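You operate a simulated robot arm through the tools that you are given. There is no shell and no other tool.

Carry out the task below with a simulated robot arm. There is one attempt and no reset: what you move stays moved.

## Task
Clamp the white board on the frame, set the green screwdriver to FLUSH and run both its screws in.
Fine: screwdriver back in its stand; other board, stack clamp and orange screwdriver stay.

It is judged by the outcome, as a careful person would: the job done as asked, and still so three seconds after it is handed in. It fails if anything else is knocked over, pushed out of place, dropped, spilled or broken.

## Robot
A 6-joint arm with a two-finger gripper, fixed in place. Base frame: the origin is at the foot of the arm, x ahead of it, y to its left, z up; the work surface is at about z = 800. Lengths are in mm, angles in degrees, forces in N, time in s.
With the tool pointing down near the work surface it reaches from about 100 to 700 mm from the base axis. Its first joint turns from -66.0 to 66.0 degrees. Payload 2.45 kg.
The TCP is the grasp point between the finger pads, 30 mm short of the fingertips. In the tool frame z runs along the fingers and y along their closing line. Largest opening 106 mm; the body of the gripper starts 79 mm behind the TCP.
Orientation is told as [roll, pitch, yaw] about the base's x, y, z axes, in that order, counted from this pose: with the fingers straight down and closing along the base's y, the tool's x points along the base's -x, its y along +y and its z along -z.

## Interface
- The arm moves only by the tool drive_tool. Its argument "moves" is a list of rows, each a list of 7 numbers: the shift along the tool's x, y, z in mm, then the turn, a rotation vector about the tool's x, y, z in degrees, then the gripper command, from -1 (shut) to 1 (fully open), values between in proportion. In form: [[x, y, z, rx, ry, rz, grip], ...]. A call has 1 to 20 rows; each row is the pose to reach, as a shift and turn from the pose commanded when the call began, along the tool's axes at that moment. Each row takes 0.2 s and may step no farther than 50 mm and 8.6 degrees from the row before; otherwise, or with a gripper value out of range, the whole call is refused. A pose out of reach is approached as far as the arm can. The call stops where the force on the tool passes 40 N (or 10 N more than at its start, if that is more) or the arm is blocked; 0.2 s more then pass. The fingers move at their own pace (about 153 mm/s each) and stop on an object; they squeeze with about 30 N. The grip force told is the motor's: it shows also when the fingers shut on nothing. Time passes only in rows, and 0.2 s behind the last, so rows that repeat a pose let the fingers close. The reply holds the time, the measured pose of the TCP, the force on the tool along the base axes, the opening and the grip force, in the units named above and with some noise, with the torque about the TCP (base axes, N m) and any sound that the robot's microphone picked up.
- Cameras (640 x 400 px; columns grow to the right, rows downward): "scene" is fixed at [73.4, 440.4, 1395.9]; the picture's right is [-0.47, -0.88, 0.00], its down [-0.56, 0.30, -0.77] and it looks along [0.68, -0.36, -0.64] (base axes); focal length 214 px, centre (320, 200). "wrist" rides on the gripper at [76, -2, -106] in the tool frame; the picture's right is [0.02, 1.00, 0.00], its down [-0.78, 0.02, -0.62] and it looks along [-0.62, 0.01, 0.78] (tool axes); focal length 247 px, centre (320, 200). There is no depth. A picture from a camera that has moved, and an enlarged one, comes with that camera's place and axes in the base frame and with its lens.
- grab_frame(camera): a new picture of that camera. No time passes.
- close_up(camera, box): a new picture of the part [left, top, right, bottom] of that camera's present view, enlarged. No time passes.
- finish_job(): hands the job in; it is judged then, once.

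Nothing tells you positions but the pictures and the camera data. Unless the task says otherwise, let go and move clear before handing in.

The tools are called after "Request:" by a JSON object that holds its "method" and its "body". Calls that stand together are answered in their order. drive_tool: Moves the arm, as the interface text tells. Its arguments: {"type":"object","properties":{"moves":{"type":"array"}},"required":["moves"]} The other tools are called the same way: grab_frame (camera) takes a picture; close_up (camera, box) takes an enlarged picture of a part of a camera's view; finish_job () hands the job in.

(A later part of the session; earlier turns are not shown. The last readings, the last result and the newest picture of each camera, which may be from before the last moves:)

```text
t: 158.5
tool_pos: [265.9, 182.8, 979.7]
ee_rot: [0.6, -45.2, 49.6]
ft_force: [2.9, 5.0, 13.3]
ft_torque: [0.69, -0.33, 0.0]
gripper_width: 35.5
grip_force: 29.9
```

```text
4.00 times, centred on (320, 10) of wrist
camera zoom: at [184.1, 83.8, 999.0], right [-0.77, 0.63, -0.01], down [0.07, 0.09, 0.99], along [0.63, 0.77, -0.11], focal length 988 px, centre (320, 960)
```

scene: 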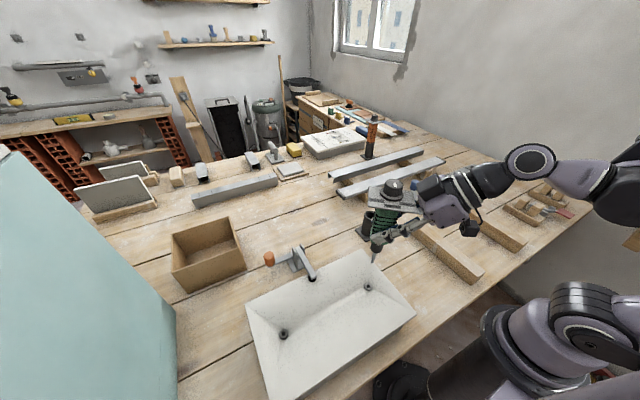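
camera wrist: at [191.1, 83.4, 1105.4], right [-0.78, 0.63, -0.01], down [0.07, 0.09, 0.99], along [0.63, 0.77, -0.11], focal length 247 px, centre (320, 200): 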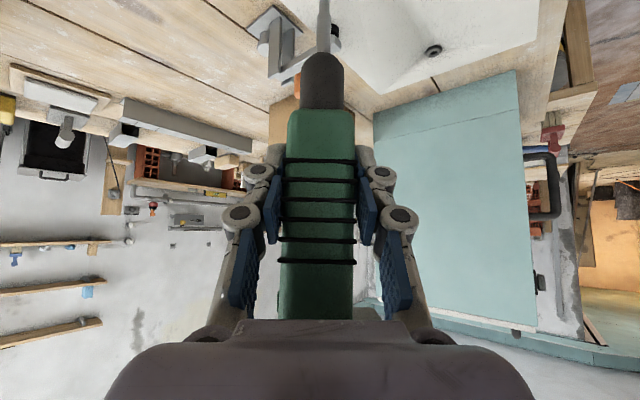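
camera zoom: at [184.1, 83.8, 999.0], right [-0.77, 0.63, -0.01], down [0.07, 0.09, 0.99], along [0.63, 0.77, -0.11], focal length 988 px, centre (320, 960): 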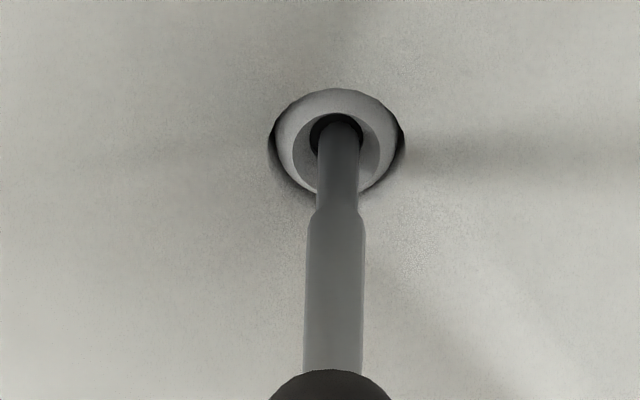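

It has hit a firm stop. I'll lift off and inspect this screw.

Request:
{"method": "drive_tool", "body": {"moves": [[-1, 0, -1, 0, 0, 0, -1], [-8, 0, -8, 0, 0, 0, -1], [-18, 0, -18, 0, 0, 0, -1], [-30, 0, -30, 0, 0, 0, -1]]}}

Request:
{"method": "close_up", "body": {"camera": "scene", "box": [360, 275, 380, 292]}}

Request:
{"method": "close_up", "body": {"camera": "scene", "box": [270, 320, 300, 345]}}

Request:
{"method": "close_up", "body": {"camera": "wrist", "box": [180, 0, 460, 10]}}

```text
t: 159.5
tool_pos: [265.1, 184.5, 1022.7]
ee_rot: [0.6, -45.0, 49.6]
ft_force: [1.2, -0.3, -3.8]
ft_torque: [0.01, 0.01, -0.01]
gripper_width: 35.4
grip_force: 30.3
```

```text
16.00 times, centred on (370, 284) of scene
camera zoom: at [73.4, 440.4, 1395.9], right [-0.47, -0.88, 0.0], down [-0.56, 0.3, -0.77], along [0.68, -0.36, -0.64], focal length 3432 px, centre (-480, -1136)
```

zoom: 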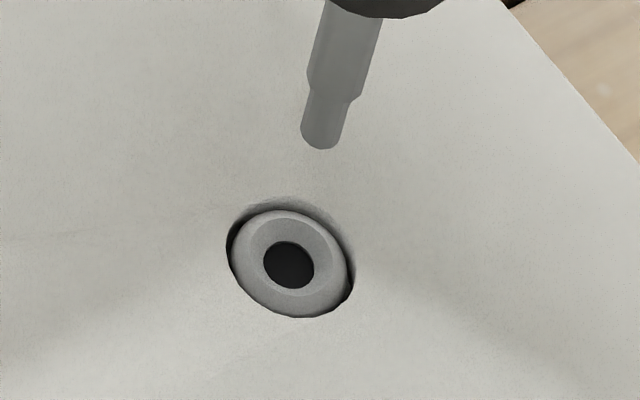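

```text
16.00 times, centred on (285, 332) of scene
camera zoom: at [73.4, 440.4, 1395.9], right [-0.47, -0.88, 0.0], down [-0.56, 0.3, -0.77], along [0.68, -0.36, -0.64], focal length 3432 px, centre (880, -1920)
```

zoom: 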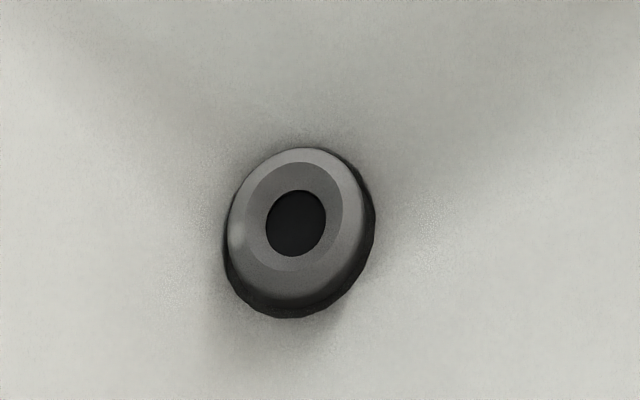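

```text
2.29 times, centred on (320, 5) of wrist
camera zoom: at [184.4, 84.3, 1041.2], right [-0.78, 0.63, -0.01], down [0.07, 0.09, 0.99], along [0.63, 0.77, -0.12], focal length 564 px, centre (320, 646)
```

zoom: 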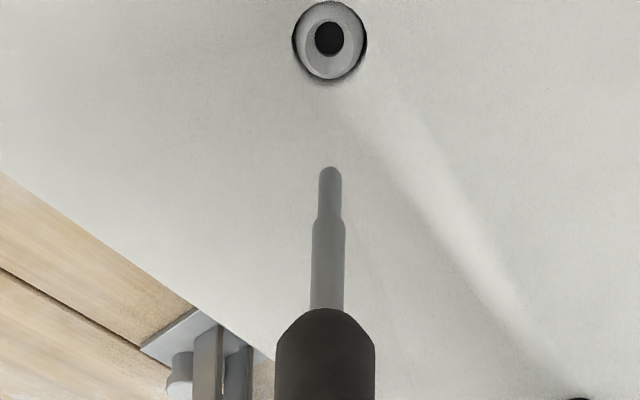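

The first screw now sits flush in the board. I'll go to the +y screw about 238 mm further, yawing slightly more for reach.

Request:
{"method": "drive_tool", "body": {"moves": [[-22.7, 25.5, 19.9, -0.8, 0, -0.8, -1], [-45.4, 51, 39.7, -1.6, 0, -1.6, -1], [-68.1, 76.6, 59.6, -2.5, 0, -2.5, -1], [-90.8, 102, 79.5, -3.3, 0, -3.3, -1], [-113.5, 127.7, 99.3, -4.1, 0, -4.1, -1], [-136.2, 153.2, 119.2, -4.95, 0, -4.95, -1]]}}

Request:
{"method": "close_up", "body": {"camera": "wrist", "box": [160, 0, 480, 10]}}

Request:
{"method": "close_up", "body": {"camera": "scene", "box": [240, 280, 320, 350]}}

```text
t: 160.9
tool_pos: [266.1, 422.3, 1035.8]
ee_rot: [0.7, -45.0, 56.5]
ft_force: [-0.4, 0.8, -2.8]
ft_torque: [-0.04, 0.0, 0.01]
gripper_width: 35.7
grip_force: 30.2
```

```text
2.00 times, centred on (320, 5) of wrist
camera zoom: at [197.7, 312.4, 1054.3], right [-0.85, 0.53, -0.01], down [0.05, 0.1, 0.99], along [0.53, 0.84, -0.11], focal length 494 px, centre (320, 590)
```

zoom: 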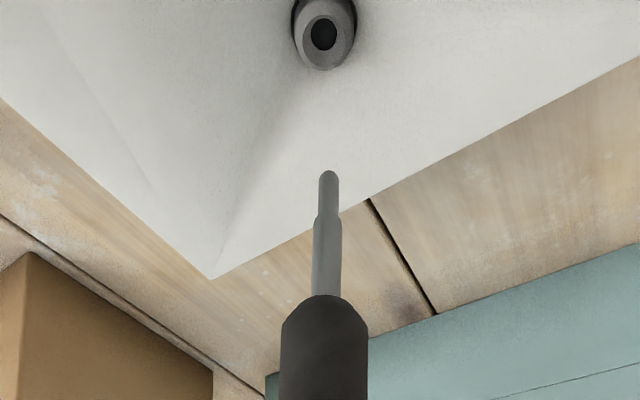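

```text
5.71 times, centred on (280, 315) of scene
camera zoom: at [73.4, 440.5, 1395.9], right [-0.47, -0.88, 0.0], down [-0.56, 0.3, -0.77], along [0.68, -0.36, -0.64], focal length 1226 px, centre (549, -457)
```

zoom: 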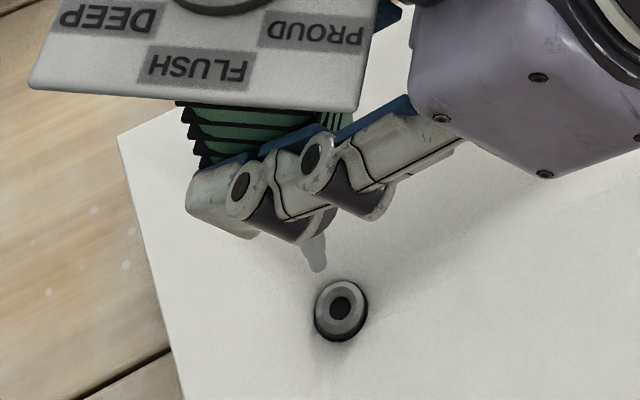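

Request:
{"method": "drive_tool", "body": {"moves": [[8.3, -0.6, 8.2, 0, 0, 0, -1], [16.6, -1.2, 16.4, 0, 0, 0, -1], [24.9, -1.9, 24.6, 0, 0, 0, -1]]}}

Request:
{"method": "close_up", "body": {"camera": "wrist", "box": [180, 0, 460, 10]}}

Request:
{"method": "close_up", "body": {"camera": "scene", "box": [265, 312, 305, 347]}}

```text
t: 161.7
tool_pos: [266.1, 420.3, 999.0]
ee_rot: [0.7, -45.1, 56.4]
ft_force: [-0.3, 0.5, -3.8]
ft_torque: [-0.07, 0.02, 0.03]
gripper_width: 35.5
grip_force: 30.1
```

```text
2.29 times, centred on (320, 5) of wrist
camera zoom: at [197.3, 309.9, 1018.9], right [-0.85, 0.53, -0.01], down [0.05, 0.1, 0.99], along [0.53, 0.84, -0.11], focal length 564 px, centre (320, 646)
```

zoom: 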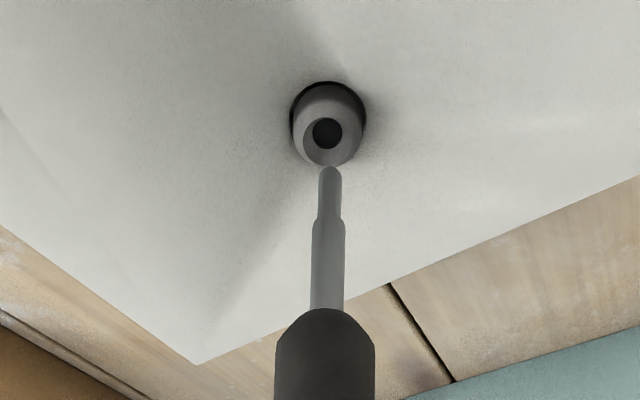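

```text
11.43 times, centred on (285, 330) of scene
camera zoom: at [73.4, 440.5, 1395.9], right [-0.47, -0.88, 0.0], down [-0.56, 0.3, -0.77], along [0.68, -0.36, -0.64], focal length 2451 px, centre (720, -1280)
```

zoom: 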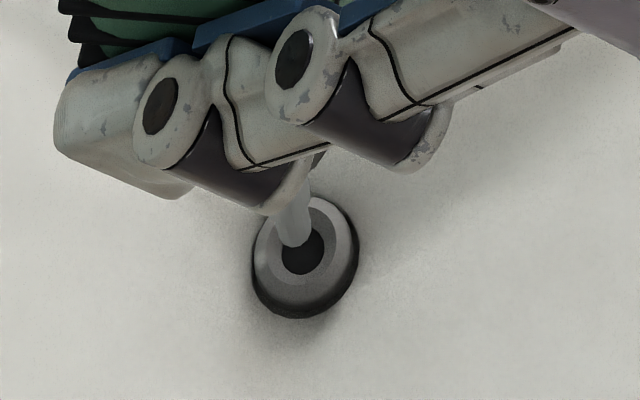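

Request:
{"method": "drive_tool", "body": {"moves": [[1.9, -0.7, 2.4, 0, 0, 0, -1], [3.7, -1.3, 4.8, 0, 0, 0, -1]]}}

Request:
{"method": "close_up", "body": {"camera": "wrist", "box": [240, 0, 400, 40]}}

Request:
{"method": "close_up", "body": {"camera": "scene", "box": [265, 312, 305, 347]}}

```text
t: 162.3
tool_pos: [267.2, 420.8, 994.1]
ee_rot: [0.6, -45.1, 56.5]
ft_force: [0.4, 0.4, -2.9]
ft_torque: [-0.02, 0.03, 0.01]
gripper_width: 35.8
grip_force: 30.3
```

```text
4.00 times, centred on (320, 20) of wrist
camera zoom: at [198.7, 310.3, 1013.0], right [-0.85, 0.53, -0.01], down [0.05, 0.1, 0.99], along [0.53, 0.84, -0.11], focal length 988 px, centre (320, 920)
```

zoom: 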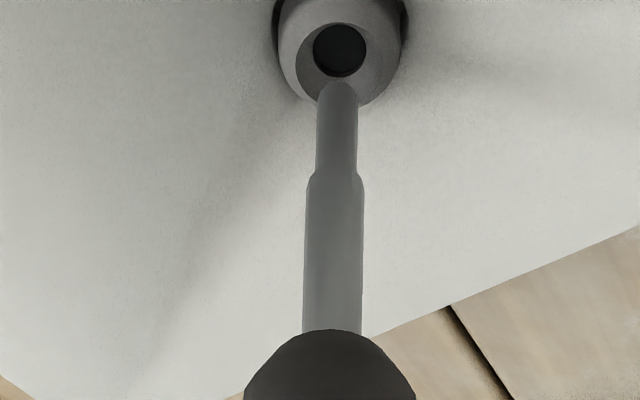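

```text
11.43 times, centred on (285, 330) of scene
camera zoom: at [73.4, 440.5, 1395.9], right [-0.47, -0.88, 0.0], down [-0.56, 0.3, -0.77], along [0.68, -0.36, -0.64], focal length 2451 px, centre (720, -1280)
```

zoom: 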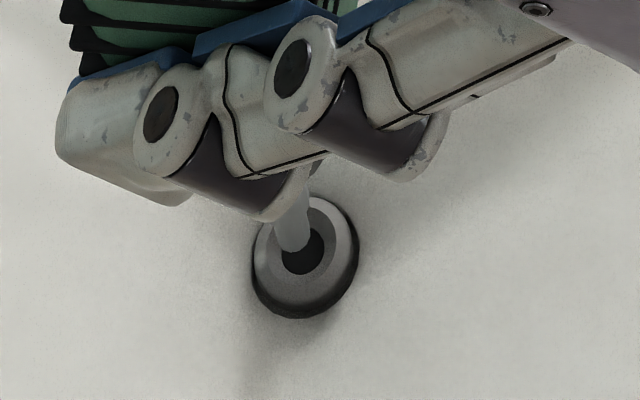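

Request:
{"method": "drive_tool", "body": {"moves": [[1.4, -0.1, 1.4, 0, 0, 0, -1], [2.8, -0.2, 2.8, 0, 0, 0, -1], [4.2, -0.3, 4.2, 0, 0, 0, -1]]}}

Request:
{"method": "close_up", "body": {"camera": "wrist", "box": [240, 0, 400, 40]}}

Request:
{"method": "close_up", "body": {"camera": "scene", "box": [265, 312, 305, 347]}}

```text
t: 163.1
tool_pos: [266.8, 420.2, 988.2]
ee_rot: [0.6, -45.1, 56.5]
ft_force: [0.1, -0.5, -3.8]
ft_torque: [-0.04, -0.01, -0.01]
gripper_width: 35.4
grip_force: 30.3
```

```text
4.00 times, centred on (320, 20) of wrist
camera zoom: at [198.8, 309.9, 1007.6], right [-0.85, 0.53, -0.01], down [0.05, 0.1, 0.99], along [0.53, 0.84, -0.11], focal length 988 px, centre (320, 920)
```

zoom: 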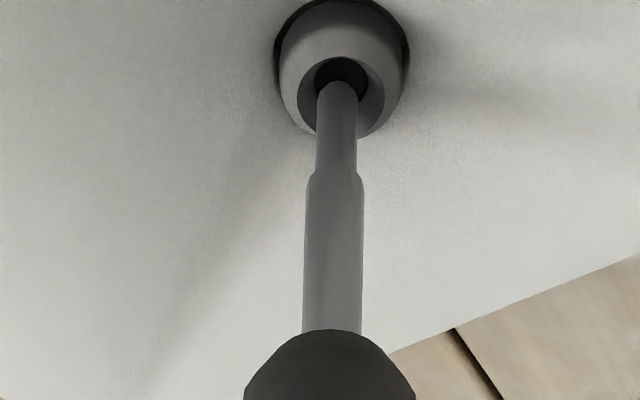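

```text
11.43 times, centred on (285, 330) of scene
camera zoom: at [73.4, 440.5, 1395.9], right [-0.47, -0.88, 0.0], down [-0.56, 0.3, -0.77], along [0.68, -0.36, -0.64], focal length 2451 px, centre (720, -1280)
```

zoom: 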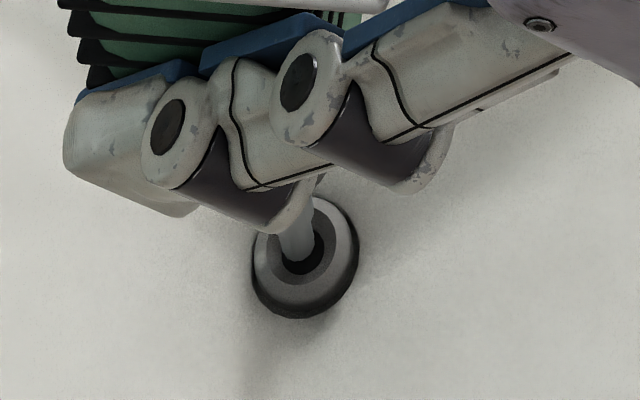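

Request:
{"method": "drive_tool", "body": {"moves": [[0.9, 0.2, 0.5, 0, 0, 0, -1], [1.86, 0.41, 0.96, 0, 0, 0, -1]]}}

Request:
{"method": "drive_tool", "body": {"moves": [[0.7, 0, 0.7, 0, 0, 0, -1], [1.4, 0, 1.4, 0, 0, 0, -1]]}}

Request:
{"method": "close_up", "body": {"camera": "wrist", "box": [240, 0, 400, 40]}}

Request:
{"method": "close_up", "body": {"camera": "scene", "box": [265, 312, 305, 347]}}

```text
t: 163.7
tool_pos: [266.3, 419.7, 986.5]
ee_rot: [0.6, -45.1, 56.6]
ft_force: [-0.5, 0.3, -2.8]
ft_torque: [-0.01, 0.02, 0.02]
gripper_width: 35.4
grip_force: 30.1
```

```text
t: 164.3
tool_pos: [266.4, 419.9, 982.2]
ee_rot: [0.6, -45.1, 56.5]
ft_force: [-1.2, -0.3, -1.0]
ft_torque: [0.12, 0.04, -0.02]
gripper_width: 35.7
grip_force: 29.5
```

```text
4.00 times, centred on (320, 20) of wrist
camera zoom: at [197.8, 309.7, 1002.7], right [-0.85, 0.53, -0.01], down [0.05, 0.1, 0.99], along [0.53, 0.84, -0.11], focal length 988 px, centre (320, 920)
```

zoom: 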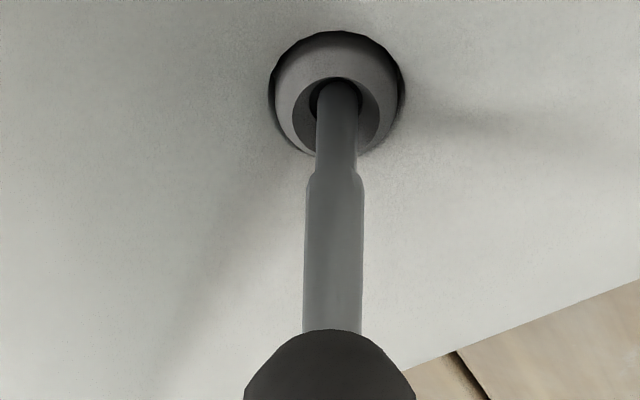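

```text
11.43 times, centred on (285, 330) of scene
camera zoom: at [73.4, 440.5, 1395.9], right [-0.47, -0.88, 0.0], down [-0.56, 0.3, -0.77], along [0.68, -0.36, -0.64], focal length 2451 px, centre (720, -1280)
```

zoom: 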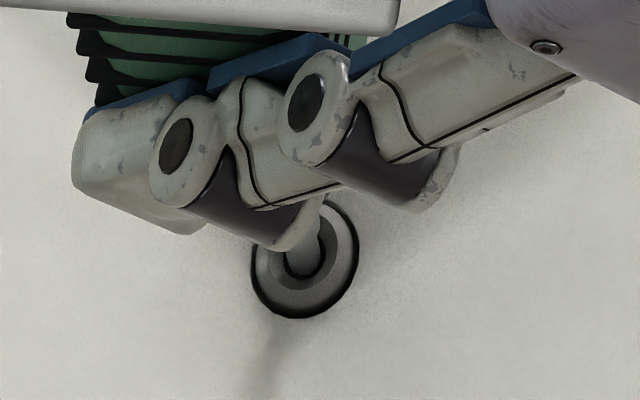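

Request:
{"method": "drive_tool", "body": {"moves": [[0.7, 0, 0.7, 0, 0, 0, -1], [1.4, 0, 1.4, 0, 0, 0, -1]]}}

Request:
{"method": "drive_tool", "body": {"moves": [[0.5, 0, 0.5, 0, 0, 0, -1], [1, 0, 1, 0, 0, 0, -1]]}}

Request:
{"method": "close_up", "body": {"camera": "wrist", "box": [240, 0, 400, 40]}}

```text
t: 164.9
tool_pos: [266.9, 420.1, 980.9]
ee_rot: [0.6, -45.0, 56.7]
ft_force: [0.8, -0.2, -2.8]
ft_torque: [-0.02, -0.01, 0.01]
gripper_width: 35.4
grip_force: 30.0
```

```text
t: 165.5
tool_pos: [266.2, 420.3, 980.7]
ee_rot: [0.6, -45.0, 56.5]
ft_force: [0.8, 0.4, -1.9]
ft_torque: [0.03, 0.01, 0.03]
gripper_width: 35.6
grip_force: 29.9
```

```text
4.00 times, centred on (320, 20) of wrist
camera zoom: at [197.9, 309.9, 1000.0], right [-0.85, 0.53, -0.01], down [0.05, 0.1, 0.99], along [0.53, 0.84, -0.11], focal length 988 px, centre (320, 920)
```

zoom: 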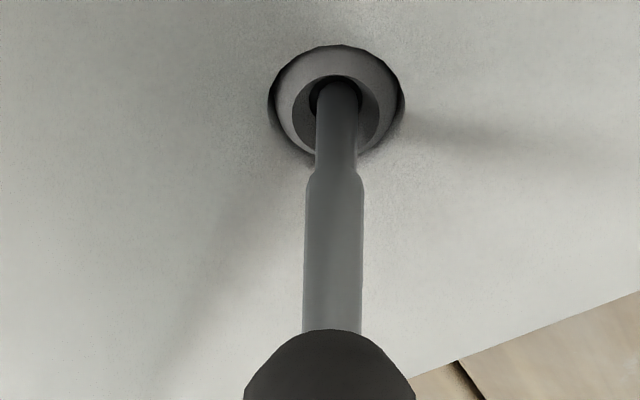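

Request:
{"method": "drive_tool", "body": {"moves": [[0.4, 0, 0.4, 0, 0, 0, -1], [0.8, 0, 0.8, 0, 0, 0, -1], [0.8, 0, 0.8, 0, 0, 0, -1]]}}

Request:
{"method": "drive_tool", "body": {"moves": [[0.35, 0, 0.35, 0, 0, 0, -1], [0.7, 0, 0.7, 0, 0, 0, -1], [0.7, 0, 0.7, 0, 0, 0, -1]]}}

Request:
{"method": "close_up", "body": {"camera": "wrist", "box": [240, 0, 400, 40]}}

```text
t: 166.3
tool_pos: [266.1, 421.7, 979.0]
ee_rot: [0.5, -45.3, 56.5]
ft_force: [-0.2, -4.5, 13.9]
ft_torque: [-0.43, 0.07, 0.01]
gripper_width: 35.3
grip_force: 29.4
```

```text
t: 167.1
tool_pos: [266.9, 421.0, 978.9]
ee_rot: [0.5, -45.4, 56.5]
ft_force: [1.8, 2.0, 22.8]
ft_torque: [0.48, -0.34, 0.0]
gripper_width: 35.6
grip_force: 30.0
```

```text
4.00 times, centred on (320, 20) of wrist
camera zoom: at [197.8, 310.5, 997.1], right [-0.85, 0.53, -0.01], down [0.05, 0.09, 0.99], along [0.53, 0.84, -0.11], focal length 988 px, centre (320, 920)
```

zoom: 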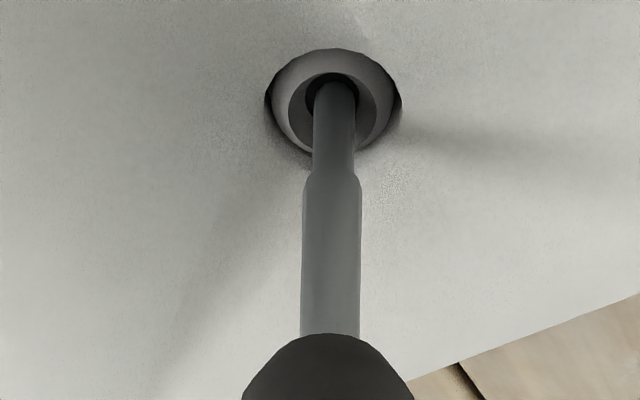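

Firm stop again. I'll lift off and compare both screws.

Request:
{"method": "drive_tool", "body": {"moves": [[-1.5, 0, -1.5, 0, 0, 0, -1], [-10, 0, -10, 0, 0, 0, -1], [-25, 0, -25, 0, 0, 0, -1], [-45, 0, -45, 0, 0, 0, -1], [-65, 0, -65, 0, 0, 0, -1]]}}

Request:
{"method": "close_up", "body": {"camera": "scene", "box": [270, 320, 300, 345]}}

Request:
{"method": "close_up", "body": {"camera": "scene", "box": [355, 270, 385, 295]}}

Request:
{"method": "grab_frame", "body": {"camera": "wrist"}}

```text
t: 168.3
tool_pos: [268.6, 420.3, 1070.6]
ee_rot: [0.6, -45.0, 56.5]
ft_force: [0.0, 0.0, -3.1]
ft_torque: [-0.05, -0.01, 0.01]
gripper_width: 35.6
grip_force: 29.9
```

```text
16.00 times, centred on (285, 332) of scene
camera zoom: at [73.4, 440.5, 1395.9], right [-0.47, -0.88, 0.0], down [-0.56, 0.3, -0.77], along [0.68, -0.36, -0.64], focal length 3432 px, centre (880, -1920)
```

zoom: 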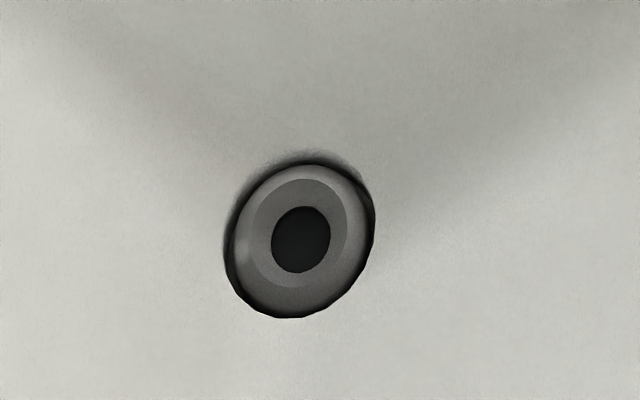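

```text
16.00 times, centred on (370, 282) of scene
camera zoom: at [73.4, 440.5, 1395.9], right [-0.47, -0.88, 0.0], down [-0.56, 0.3, -0.77], along [0.68, -0.36, -0.64], focal length 3432 px, centre (-480, -1120)
```

zoom: 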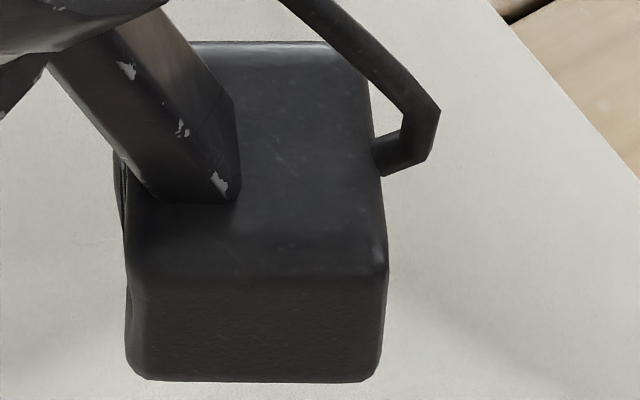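

```text
taken
camera wrist: at [199.5, 309.1, 1089.7], right [-0.85, 0.53, -0.01], down [0.05, 0.1, 0.99], along [0.53, 0.84, -0.11], focal length 247 px, centre (320, 200)
```

wrist: 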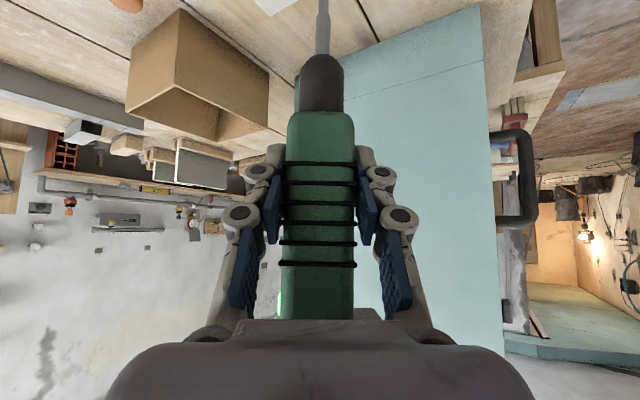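

Request:
{"method": "close_up", "body": {"camera": "wrist", "box": [260, 250, 370, 330]}}

Request:
{"method": "close_up", "body": {"camera": "scene", "box": [220, 210, 440, 400]}}

```text
5.00 times, centred on (315, 290) of wrist
camera zoom: at [199.5, 309.1, 1089.7], right [-0.85, 0.53, -0.01], down [0.05, 0.1, 0.99], along [0.53, 0.84, -0.11], focal length 1235 px, centre (345, -250)
```

zoom: 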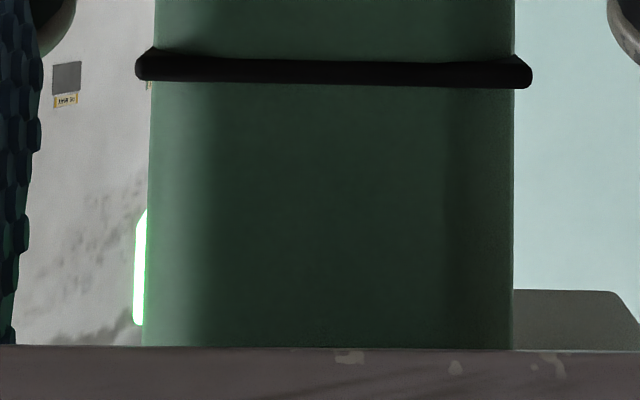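

```text
2.11 times, centred on (330, 305) of scene
camera zoom: at [73.4, 440.5, 1395.9], right [-0.47, -0.88, 0.0], down [-0.56, 0.3, -0.77], along [0.68, -0.36, -0.64], focal length 452 px, centre (299, -21)
```

zoom: 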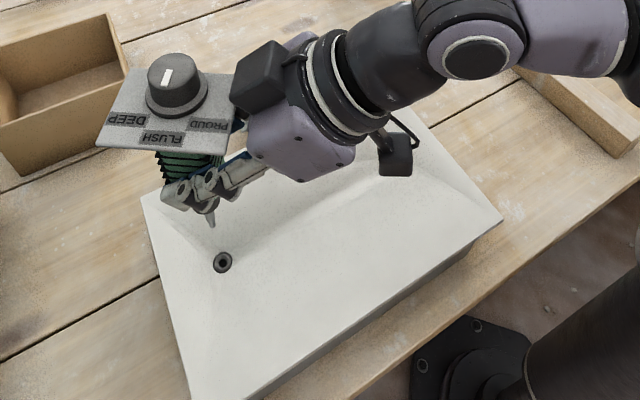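

The handle's LED glows green and both screws are flush. I'll carry the screwdriver back above its stand, restoring the original orientation.

Request:
{"method": "drive_tool", "body": {"moves": [[14.6, -36.9, -16.8, 4.05, 0, 4.05, -1], [29.2, -73.7, -33.6, 8.1, 0, 8.1, -1], [43.8, -110.6, -50.4, 12.15, 0, 12.15, -1], [58.4, -147.4, -67.2, 16.2, 0, 16.2, -1], [73, -184.3, -84, 20.25, 0, 20.25, -1], [87.7, -221.1, -100.7, 24.3, 0, 24.3, -1], [102.3, -258, -117.5, 28.35, 0, 28.35, -1], [116.9, -294.8, -134.3, 32.4, 0, 32.4, -1], [131.5, -331.7, -151.1, 36.45, 0, 36.45, -1], [146.1, -368.5, -167.9, 40.5, 0, 40.5, -1]]}}

Request:
{"method": "close_up", "body": {"camera": "wrist", "box": [160, 0, 480, 10]}}

Request:
{"method": "close_up", "body": {"camera": "scene", "box": [340, 130, 440, 250]}}

```text
t: 170.5
tool_pos: [454.1, 29.2, 1081.7]
ee_rot: [0.4, -44.6, -0.6]
ft_force: [0.0, -0.3, -3.4]
ft_torque: [0.0, 0.02, 0.01]
gripper_width: 35.4
grip_force: 30.3
```

```text
2.00 times, centred on (320, 5) of wrist
camera zoom: at [325.6, 28.0, 1101.7], right [-0.01, 1.0, -0.01], down [0.12, 0.01, 0.99], along [0.99, 0.01, -0.12], focal length 494 px, centre (320, 590)
```

zoom: 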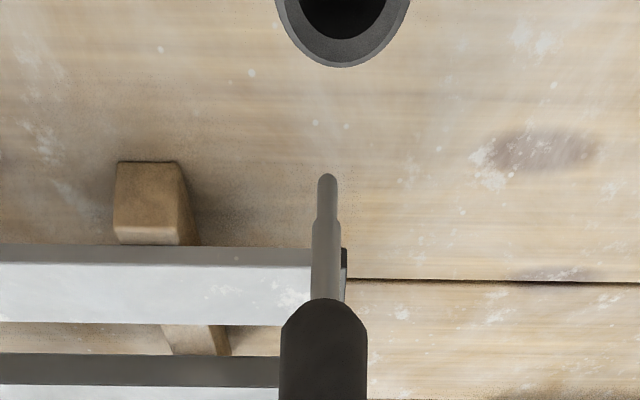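

```text
3.33 times, centred on (390, 190) of scene
camera zoom: at [73.4, 440.4, 1395.9], right [-0.47, -0.88, 0.0], down [-0.56, 0.3, -0.77], along [0.68, -0.36, -0.64], focal length 715 px, centre (87, 233)
```

zoom: 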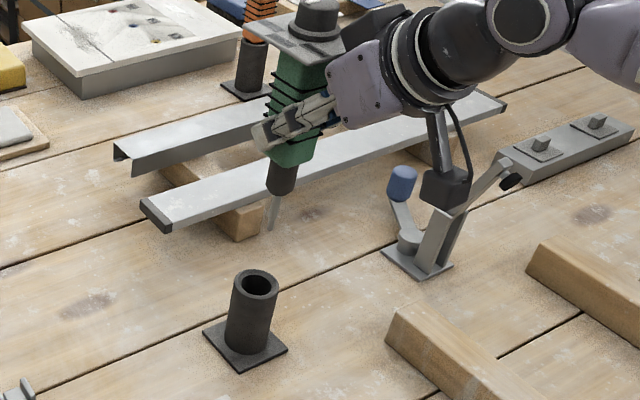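

Request:
{"method": "drive_tool", "body": {"moves": [[9, 1.5, 9, 0, 0, 0, -1], [18, 3, 18, 0, 0, 0, -1], [26.7, 4.5, 27, 0, 0, 0, -1]]}}

Request:
{"method": "close_up", "body": {"camera": "wrist", "box": [160, 0, 480, 10]}}

Request:
{"method": "close_up", "body": {"camera": "scene", "box": [345, 180, 405, 250]}}

```text
t: 171.3
tool_pos: [455.3, 35.9, 1042.5]
ee_rot: [0.3, -44.8, -0.5]
ft_force: [0.3, -0.5, -2.5]
ft_torque: [0.02, 0.01, 0.0]
gripper_width: 35.5
grip_force: 30.3
```

```text
2.00 times, centred on (320, 5) of wrist
camera zoom: at [325.9, 33.8, 1064.9], right [-0.01, 1.0, -0.01], down [0.12, 0.01, 0.99], along [0.99, 0.01, -0.12], focal length 494 px, centre (320, 590)
```

zoom: 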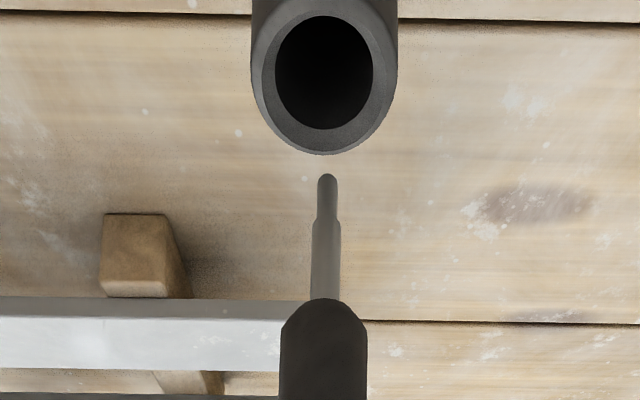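

```text
5.71 times, centred on (375, 215) of scene
camera zoom: at [73.4, 440.4, 1395.9], right [-0.47, -0.88, 0.0], down [-0.56, 0.3, -0.77], along [0.68, -0.36, -0.64], focal length 1226 px, centre (6, 114)
```

zoom: 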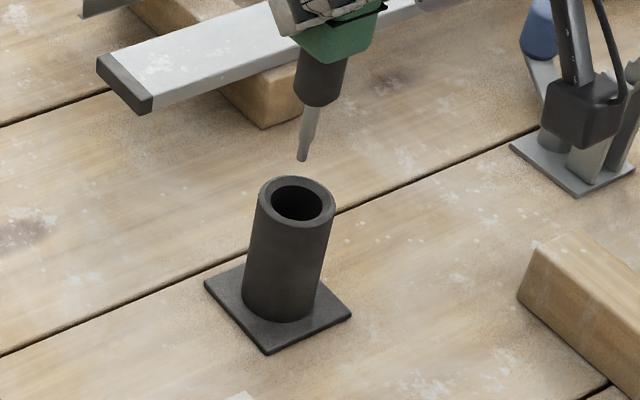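

Request:
{"method": "drive_tool", "body": {"moves": [[5.5, -0.3, 4, 0, 0, 0, -1], [11, -0.7, 8, 0, 0, 0, -1], [16.4, -1, 11.9, 0, 0, 0, -1]]}}

Request:
{"method": "close_up", "body": {"camera": "wrist", "box": [160, 0, 480, 10]}}

Request:
{"method": "close_up", "body": {"camera": "scene", "box": [345, 180, 405, 250]}}

```text
t: 172.1
tool_pos: [451.2, 34.0, 1023.6]
ee_rot: [0.4, -44.7, -0.6]
ft_force: [0.7, -0.3, -2.4]
ft_torque: [0.01, 0.04, 0.0]
gripper_width: 35.4
grip_force: 29.6
```

```text
2.00 times, centred on (320, 5) of wrist
camera zoom: at [322.0, 33.3, 1044.3], right [-0.01, 1.0, -0.01], down [0.12, 0.01, 0.99], along [0.99, 0.01, -0.12], focal length 494 px, centre (320, 590)
```

zoom: 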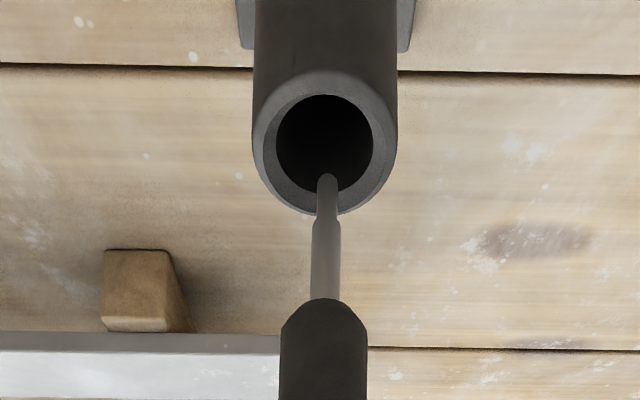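

```text
5.71 times, centred on (375, 215) of scene
camera zoom: at [73.4, 440.4, 1395.9], right [-0.47, -0.88, 0.0], down [-0.56, 0.3, -0.77], along [0.68, -0.36, -0.64], focal length 1226 px, centre (6, 114)
```

zoom: 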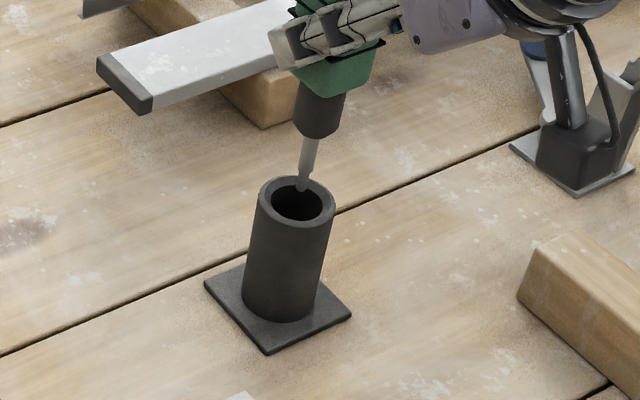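

Request:
{"method": "drive_tool", "body": {"moves": [[7, 0, 7.1, 0, 0, 0, -1], [14, 0, 14.2, 0, 0, 0, -1], [21, 0, 21.3, 0, 0, 0, -1], [28, 0, 28.4, 0, 0, 0, -1]]}}

Request:
{"method": "close_up", "body": {"camera": "wrist", "box": [160, 0, 480, 10]}}

Request:
{"method": "close_up", "body": {"camera": "scene", "box": [345, 170, 405, 240]}}

```text
t: 173.1
tool_pos: [450.9, 35.9, 983.3]
ee_rot: [0.4, -44.7, -0.6]
ft_force: [-0.3, 1.0, -2.9]
ft_torque: [0.02, 0.04, 0.01]
gripper_width: 35.4
grip_force: 30.1
```

```text
2.00 times, centred on (320, 5) of wrist
camera zoom: at [321.9, 34.4, 1004.4], right [-0.01, 1.0, -0.01], down [0.12, 0.01, 0.99], along [0.99, 0.01, -0.12], focal length 494 px, centre (320, 590)
```

zoom: 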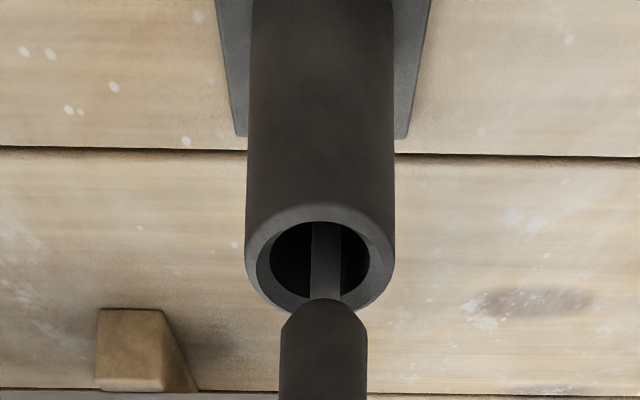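

```text
5.71 times, centred on (375, 205) of scene
camera zoom: at [73.4, 440.4, 1395.9], right [-0.47, -0.88, 0.0], down [-0.56, 0.3, -0.77], along [0.68, -0.36, -0.64], focal length 1226 px, centre (6, 171)
```

zoom: 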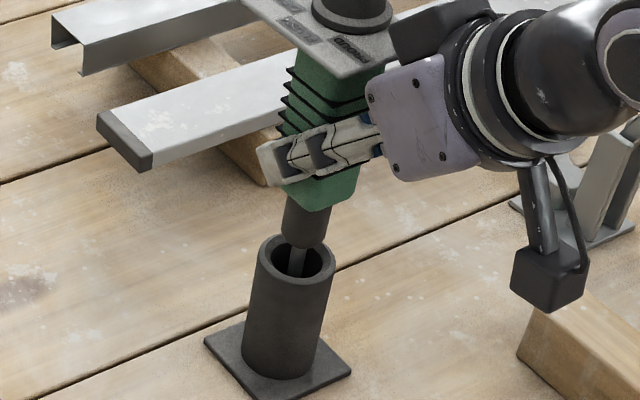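

Request:
{"method": "drive_tool", "body": {"moves": [[-0.8, -0.7, 0.8, 0.2, 0, 0, -1], [-1.6, -1.3, 1.6, 0.2, 0, 0, -1]]}}

Request:
{"method": "close_up", "body": {"camera": "wrist", "box": [240, 0, 400, 80]}}

Request:
{"method": "close_up", "body": {"camera": "scene", "box": [355, 195, 395, 235]}}

```text
t: 173.7
tool_pos: [453.4, 33.4, 984.0]
ee_rot: [0.2, -44.7, -0.5]
ft_force: [0.6, 0.7, -4.0]
ft_torque: [0.03, -0.02, 0.02]
gripper_width: 35.4
grip_force: 30.0
```

```text
4.00 times, centred on (320, 40) of wrist
camera zoom: at [325.2, 33.3, 1004.8], right [-0.01, 1.0, -0.01], down [0.12, 0.01, 0.99], along [0.99, 0.01, -0.12], focal length 988 px, centre (320, 840)
```

zoom: 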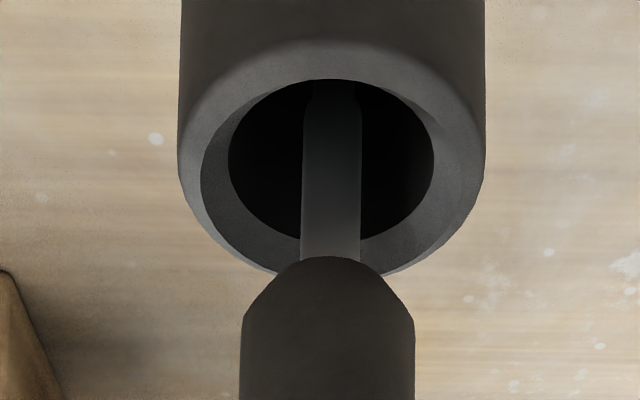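

```text
10.00 times, centred on (375, 215) of scene
camera zoom: at [73.4, 440.4, 1395.9], right [-0.47, -0.88, 0.0], down [-0.56, 0.3, -0.77], along [0.68, -0.36, -0.64], focal length 2145 px, centre (-230, 50)
```

zoom: 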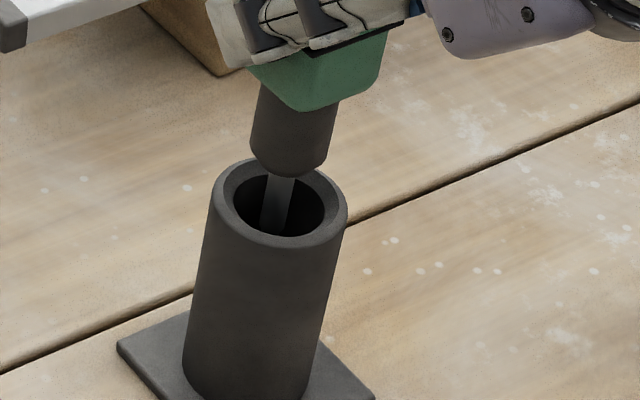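

Request:
{"method": "drive_tool", "body": {"moves": [[3.3, 0.3, 3.8, 0, 0, 0, -1], [6.8, 0.5, 7.3, 0, 0, 0, -1], [10.3, 0.5, 10.8, 0, 0, 0, -1], [13.9, 0.5, 14.4, 0, 0, 0, -1]]}}

Request:
{"method": "close_up", "body": {"camera": "scene", "box": [355, 185, 395, 225]}}

```text
t: 174.7
tool_pos: [453.0, 34.8, 962.4]
ee_rot: [0.2, -44.7, -0.6]
ft_force: [0.8, -1.1, -3.1]
ft_torque: [-0.07, 0.06, 0.0]
gripper_width: 35.4
grip_force: 30.3
```

```text
10.00 times, centred on (375, 205) of scene
camera zoom: at [73.4, 440.4, 1395.9], right [-0.47, -0.88, 0.0], down [-0.56, 0.3, -0.77], along [0.68, -0.36, -0.64], focal length 2145 px, centre (-230, 150)
```

zoom: 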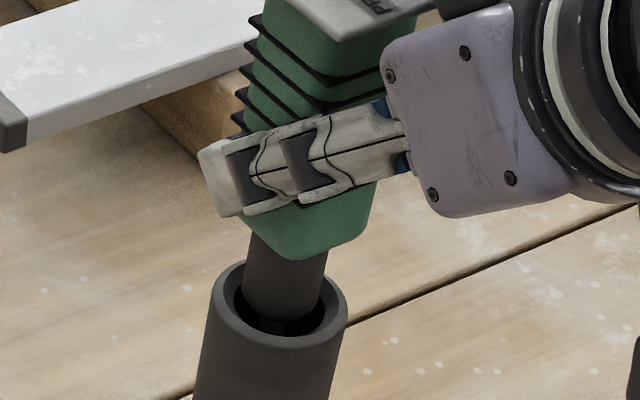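

Request:
{"method": "drive_tool", "body": {"moves": [[4.2, 0, 4.3, 0, 0, 0, -1], [8.4, 0, 8.5, 0, 0, 0, -1], [12.6, 0, 12.8, 0, 0, 0, -1], [16.2, 0, 16.4, 0, 0, 0, -1]]}}

Request:
{"method": "close_up", "body": {"camera": "scene", "box": [345, 165, 415, 235]}}

```text
t: 175.7
tool_pos: [453.5, 33.2, 941.2]
ee_rot: [0.3, -44.7, -0.7]
ft_force: [0.0, 0.0, -3.5]
ft_torque: [0.01, 0.0, 0.02]
gripper_width: 35.4
grip_force: 29.9
```

```text
5.71 times, centred on (380, 200) of scene
camera zoom: at [73.4, 440.4, 1395.9], right [-0.47, -0.88, 0.0], down [-0.56, 0.3, -0.77], along [0.68, -0.36, -0.64], focal length 1226 px, centre (-23, 200)
```

zoom: 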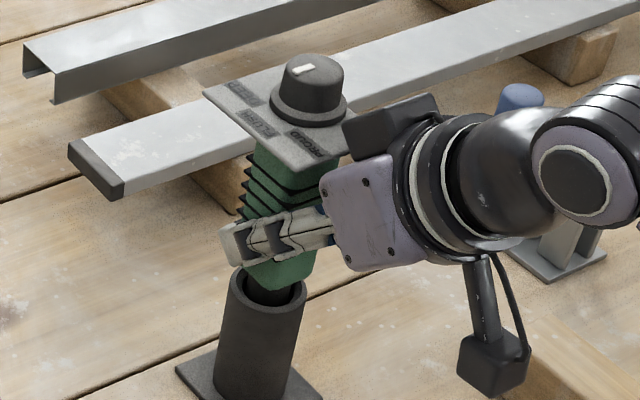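

Request:
{"method": "drive_tool", "body": {"moves": [[1.4, 0, 1.4, 0, 0, 0, -1], [2.8, 0, 2.8, 0, 0, 0, -1], [4.2, 0, 4.2, 0, 0, 0, -1]]}}

Request:
{"method": "drive_tool", "body": {"moves": [[0.7, 0, 0.7, 0, 0, 0, -1], [1.4, 0, 1.4, 0, 0, 0, -1]]}}

```text
t: 176.5
tool_pos: [454.0, 34.8, 935.6]
ee_rot: [0.1, -44.8, -0.6]
ft_force: [-0.7, -0.7, -0.9]
ft_torque: [-0.04, 0.16, -0.02]
gripper_width: 35.5
grip_force: 30.2
```

```text
t: 177.1
tool_pos: [454.5, 34.0, 935.0]
ee_rot: [0.1, -44.5, -0.6]
ft_force: [-2.2, -3.3, -0.5]
ft_torque: [-0.19, 0.38, -0.03]
gripper_width: 35.4
grip_force: 29.8
```

It's resting in the stand. I'll open the fingers gently and check.

Request:
{"method": "drive_tool", "body": {"moves": [[0, 0, 0, 0, 0, 0, -0.28], [0, 0, 0, 0, 0, 0, -0.2], [0, 0, 0, 0, 0, 0, -0.1], [0, 0, 0, 0, 0, 0, 0.1], [0, 0, 0, 0, 0, 0, 0.2]]}}

Request:
{"method": "grab_frame", "body": {"camera": "wrist"}}

Request:
{"method": "close_up", "body": {"camera": "scene", "box": [345, 165, 415, 235]}}

```text
t: 178.3
tool_pos: [454.0, 34.4, 933.7]
ee_rot: [0.2, -44.7, -0.6]
ft_force: [0.4, 0.0, -1.1]
ft_torque: [0.01, 0.02, -0.03]
gripper_width: 63.5
grip_force: 0.0
```

```text
taken
camera wrist: at [325.4, 33.4, 954.5], right [-0.01, 1.0, -0.01], down [0.12, 0.01, 0.99], along [0.99, 0.01, -0.12], focal length 247 px, centre (320, 200)
```

wrist: 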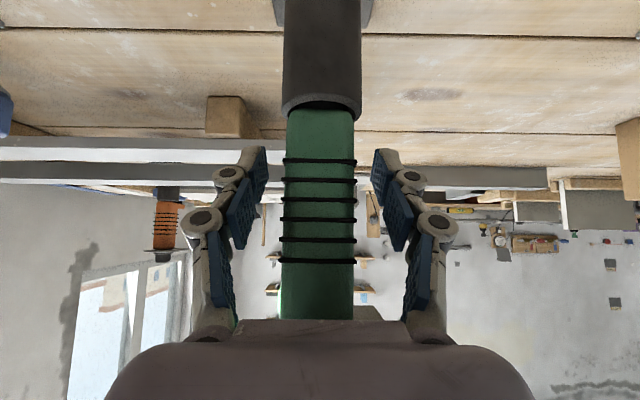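

```text
5.71 times, centred on (380, 200) of scene
camera zoom: at [73.4, 440.4, 1395.9], right [-0.47, -0.88, 0.0], down [-0.56, 0.3, -0.77], along [0.68, -0.36, -0.64], focal length 1226 px, centre (-23, 200)
```

zoom: 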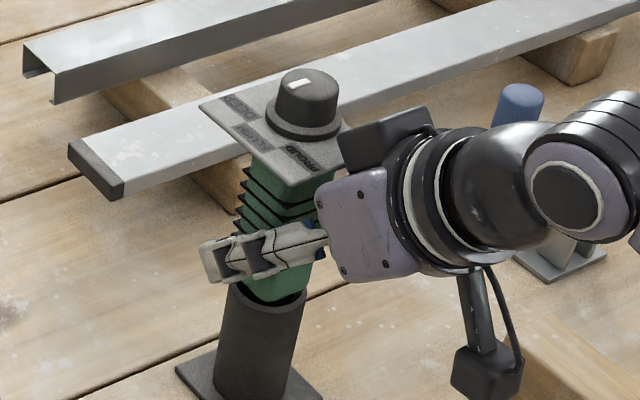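

Request:
{"method": "drive_tool", "body": {"moves": [[0, 0, -25, 0, 0, 0, 0.3], [0, 0, -60, 0, 0, 0, 0.4], [0, 0, -100, 0, 0, 0, 0.5], [0, 0, -140, 0, 0, 0, 0.5], [-20, 0, -170, 0, 6, 0, 0.5], [-40, 0, -190, 0, 13, 0, 0.5], [-60, 0, -200, 0, 20, 0, 0.5], [-75, 0, -205, 0, 27, 0, 0.5], [-85, 0, -205, 0, 34, 0, 0.5], [-90, 0, -205, 0, 41, 0, 0.5], [-90, 0, -205, 0, 45, 0, 0.5]]}}

Request:
{"method": "grab_frame", "body": {"camera": "wrist"}}

Request:
{"method": "grab_frame", "body": {"camera": "scene"}}

Request:
{"method": "close_up", "body": {"camera": "scene", "box": [340, 160, 420, 250]}}

```text
t: 180.7
tool_pos: [373.6, 36.6, 1142.4]
ee_rot: [0.1, 0.4, -0.6]
ft_force: [-1.2, 0.4, 0.0]
ft_torque: [0.02, 0.02, 0.03]
gripper_width: 79.6
grip_force: 0.0
```

```text
taken
camera wrist: at [298.7, 34.3, 1249.1], right [-0.01, 1.0, 0.0], down [0.79, 0.01, 0.62], along [0.62, 0.01, -0.79], focal length 247 px, centre (320, 200)
```

wrist: 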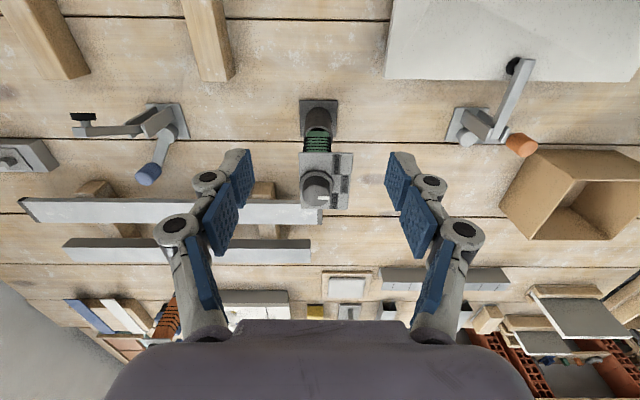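

```text
taken
```

scene: 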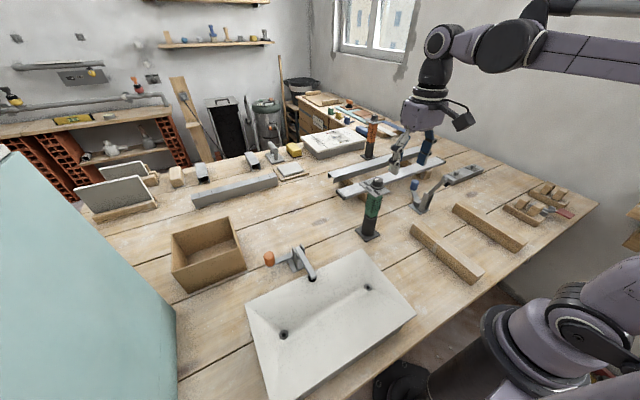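

```text
4.44 times, centred on (380, 205) of scene
camera zoom: at [73.4, 440.4, 1395.9], right [-0.47, -0.88, 0.0], down [-0.56, 0.3, -0.77], along [0.68, -0.36, -0.64], focal length 953 px, centre (53, 178)
```

zoom: 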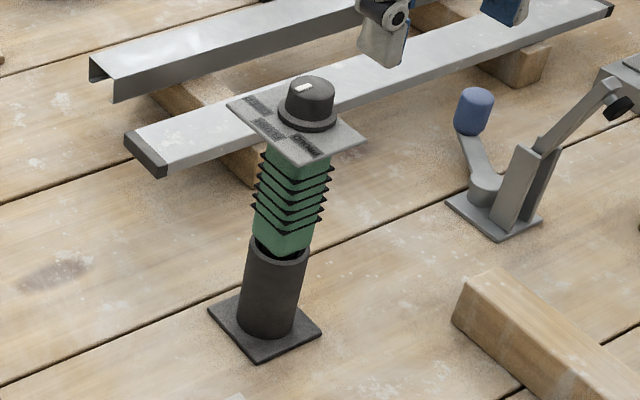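

The screwdriver is back in its stand just as at the start. I'll check both screws and the clamp once more from closer.

Request:
{"method": "drive_tool", "body": {"moves": [[30, 30, 0, 0, 0, 0, 0.5], [60, 60, 0, 0, 0, 0, 0.5], [90, 90, 0, 0, 0, 0, 0.5], [115, 125, 0, 0, 0, 0, 0.5], [130, 165, 10, 0, 0, 0, 0.5], [140, 205, 20, 0, 0, 0, 0.5], [145, 245, 40, 0, 0, 0, 0.5], [145, 270, 60, 0, 0, 0, 0.5]]}}

Request:
{"method": "grab_frame", "body": {"camera": "wrist"}}

```text
t: 182.5
tool_pos: [232.1, 308.1, 1084.3]
ee_rot: [0.1, 0.3, -0.5]
ft_force: [0.0, -0.2, 0.2]
ft_torque: [-0.01, 0.0, 0.02]
gripper_width: 79.6
grip_force: 0.1
```

```text
taken
camera wrist: at [156.9, 306.3, 1191.5], right [-0.01, 1.0, 0.0], down [0.79, 0.01, 0.62], along [0.62, 0.01, -0.79], focal length 247 px, centre (320, 200)
```

wrist: 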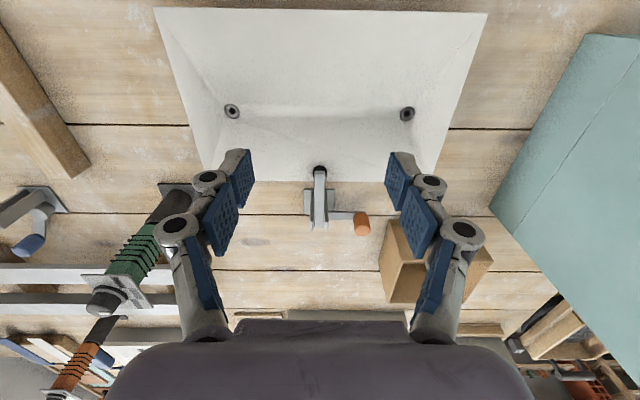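

Request:
{"method": "close_up", "body": {"camera": "wrist", "box": [215, 95, 250, 125]}}

Request:
{"method": "close_up", "body": {"camera": "wrist", "box": [390, 95, 425, 125]}}

Request:
{"method": "close_up", "body": {"camera": "wrist", "box": [270, 140, 390, 250]}}

Request:
{"method": "close_up", "body": {"camera": "scene", "box": [355, 275, 380, 298]}}

Request:
{"method": "close_up", "body": {"camera": "scene", "box": [220, 210, 440, 400]}}

```text
13.33 times, centred on (232, 110) of wrist
camera zoom: at [156.9, 306.3, 1191.5], right [-0.01, 1.0, 0.0], down [0.79, 0.01, 0.62], along [0.62, 0.01, -0.79], focal length 3293 px, centre (1487, 1400)
```

zoom: 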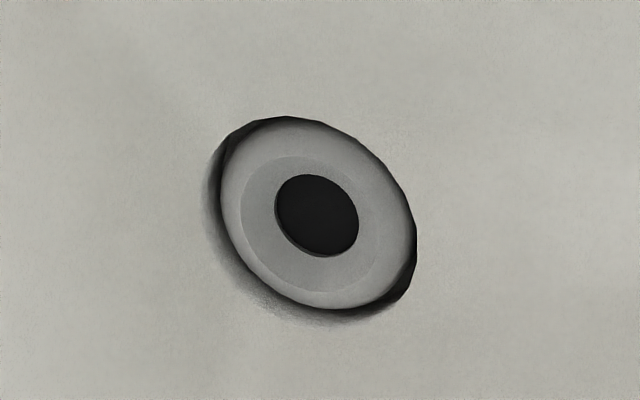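

```text
13.33 times, centred on (408, 110) of wrist
camera zoom: at [156.9, 306.3, 1191.5], right [-0.01, 1.0, 0.0], down [0.79, 0.01, 0.62], along [0.62, 0.01, -0.79], focal length 3293 px, centre (-847, 1400)
```

zoom: 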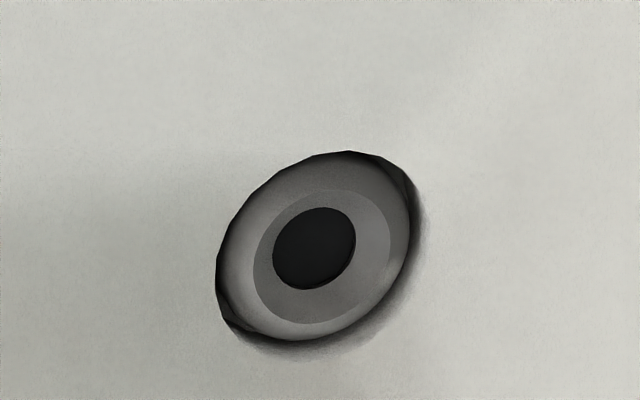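

```text
3.64 times, centred on (330, 195) of wrist
camera zoom: at [156.9, 306.3, 1191.5], right [-0.01, 1.0, 0.0], down [0.79, 0.01, 0.62], along [0.62, 0.01, -0.79], focal length 898 px, centre (284, 218)
```

zoom: 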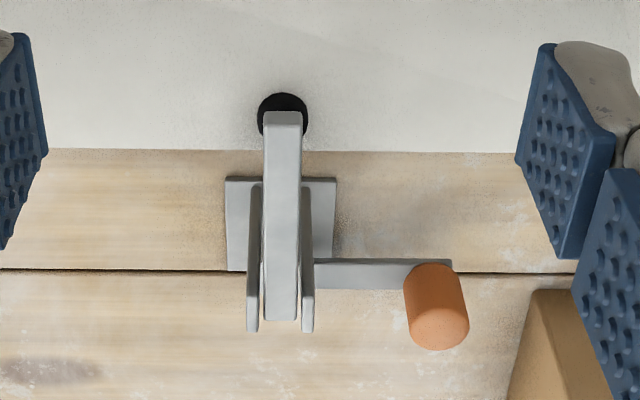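

```text
16.00 times, centred on (368, 286) of scene
camera zoom: at [73.4, 440.4, 1395.9], right [-0.47, -0.88, 0.0], down [-0.56, 0.3, -0.77], along [0.68, -0.36, -0.64], focal length 3432 px, centre (-440, -1184)
```

zoom: 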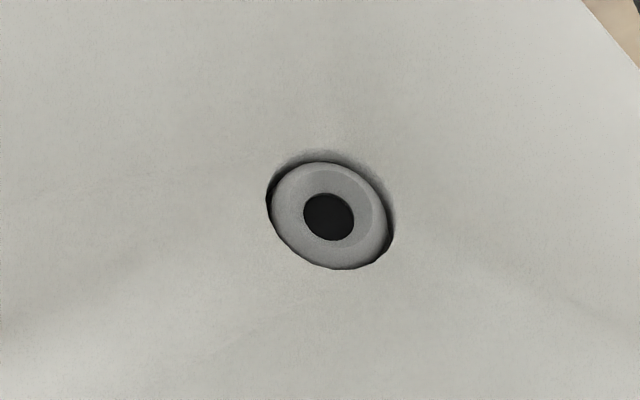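

```text
2.11 times, centred on (330, 305) of scene
camera zoom: at [73.4, 440.4, 1395.9], right [-0.47, -0.88, 0.0], down [-0.56, 0.3, -0.77], along [0.68, -0.36, -0.64], focal length 452 px, centre (299, -21)
```

zoom: 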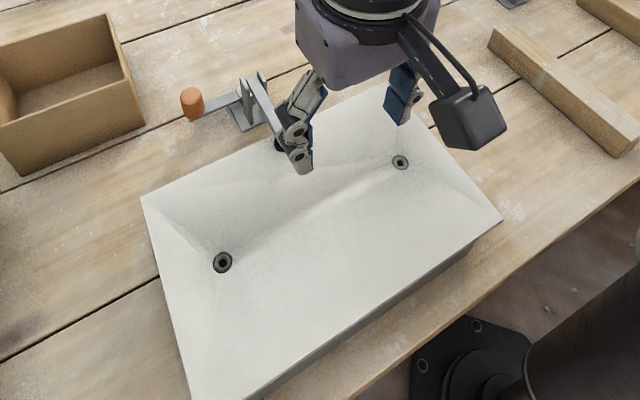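

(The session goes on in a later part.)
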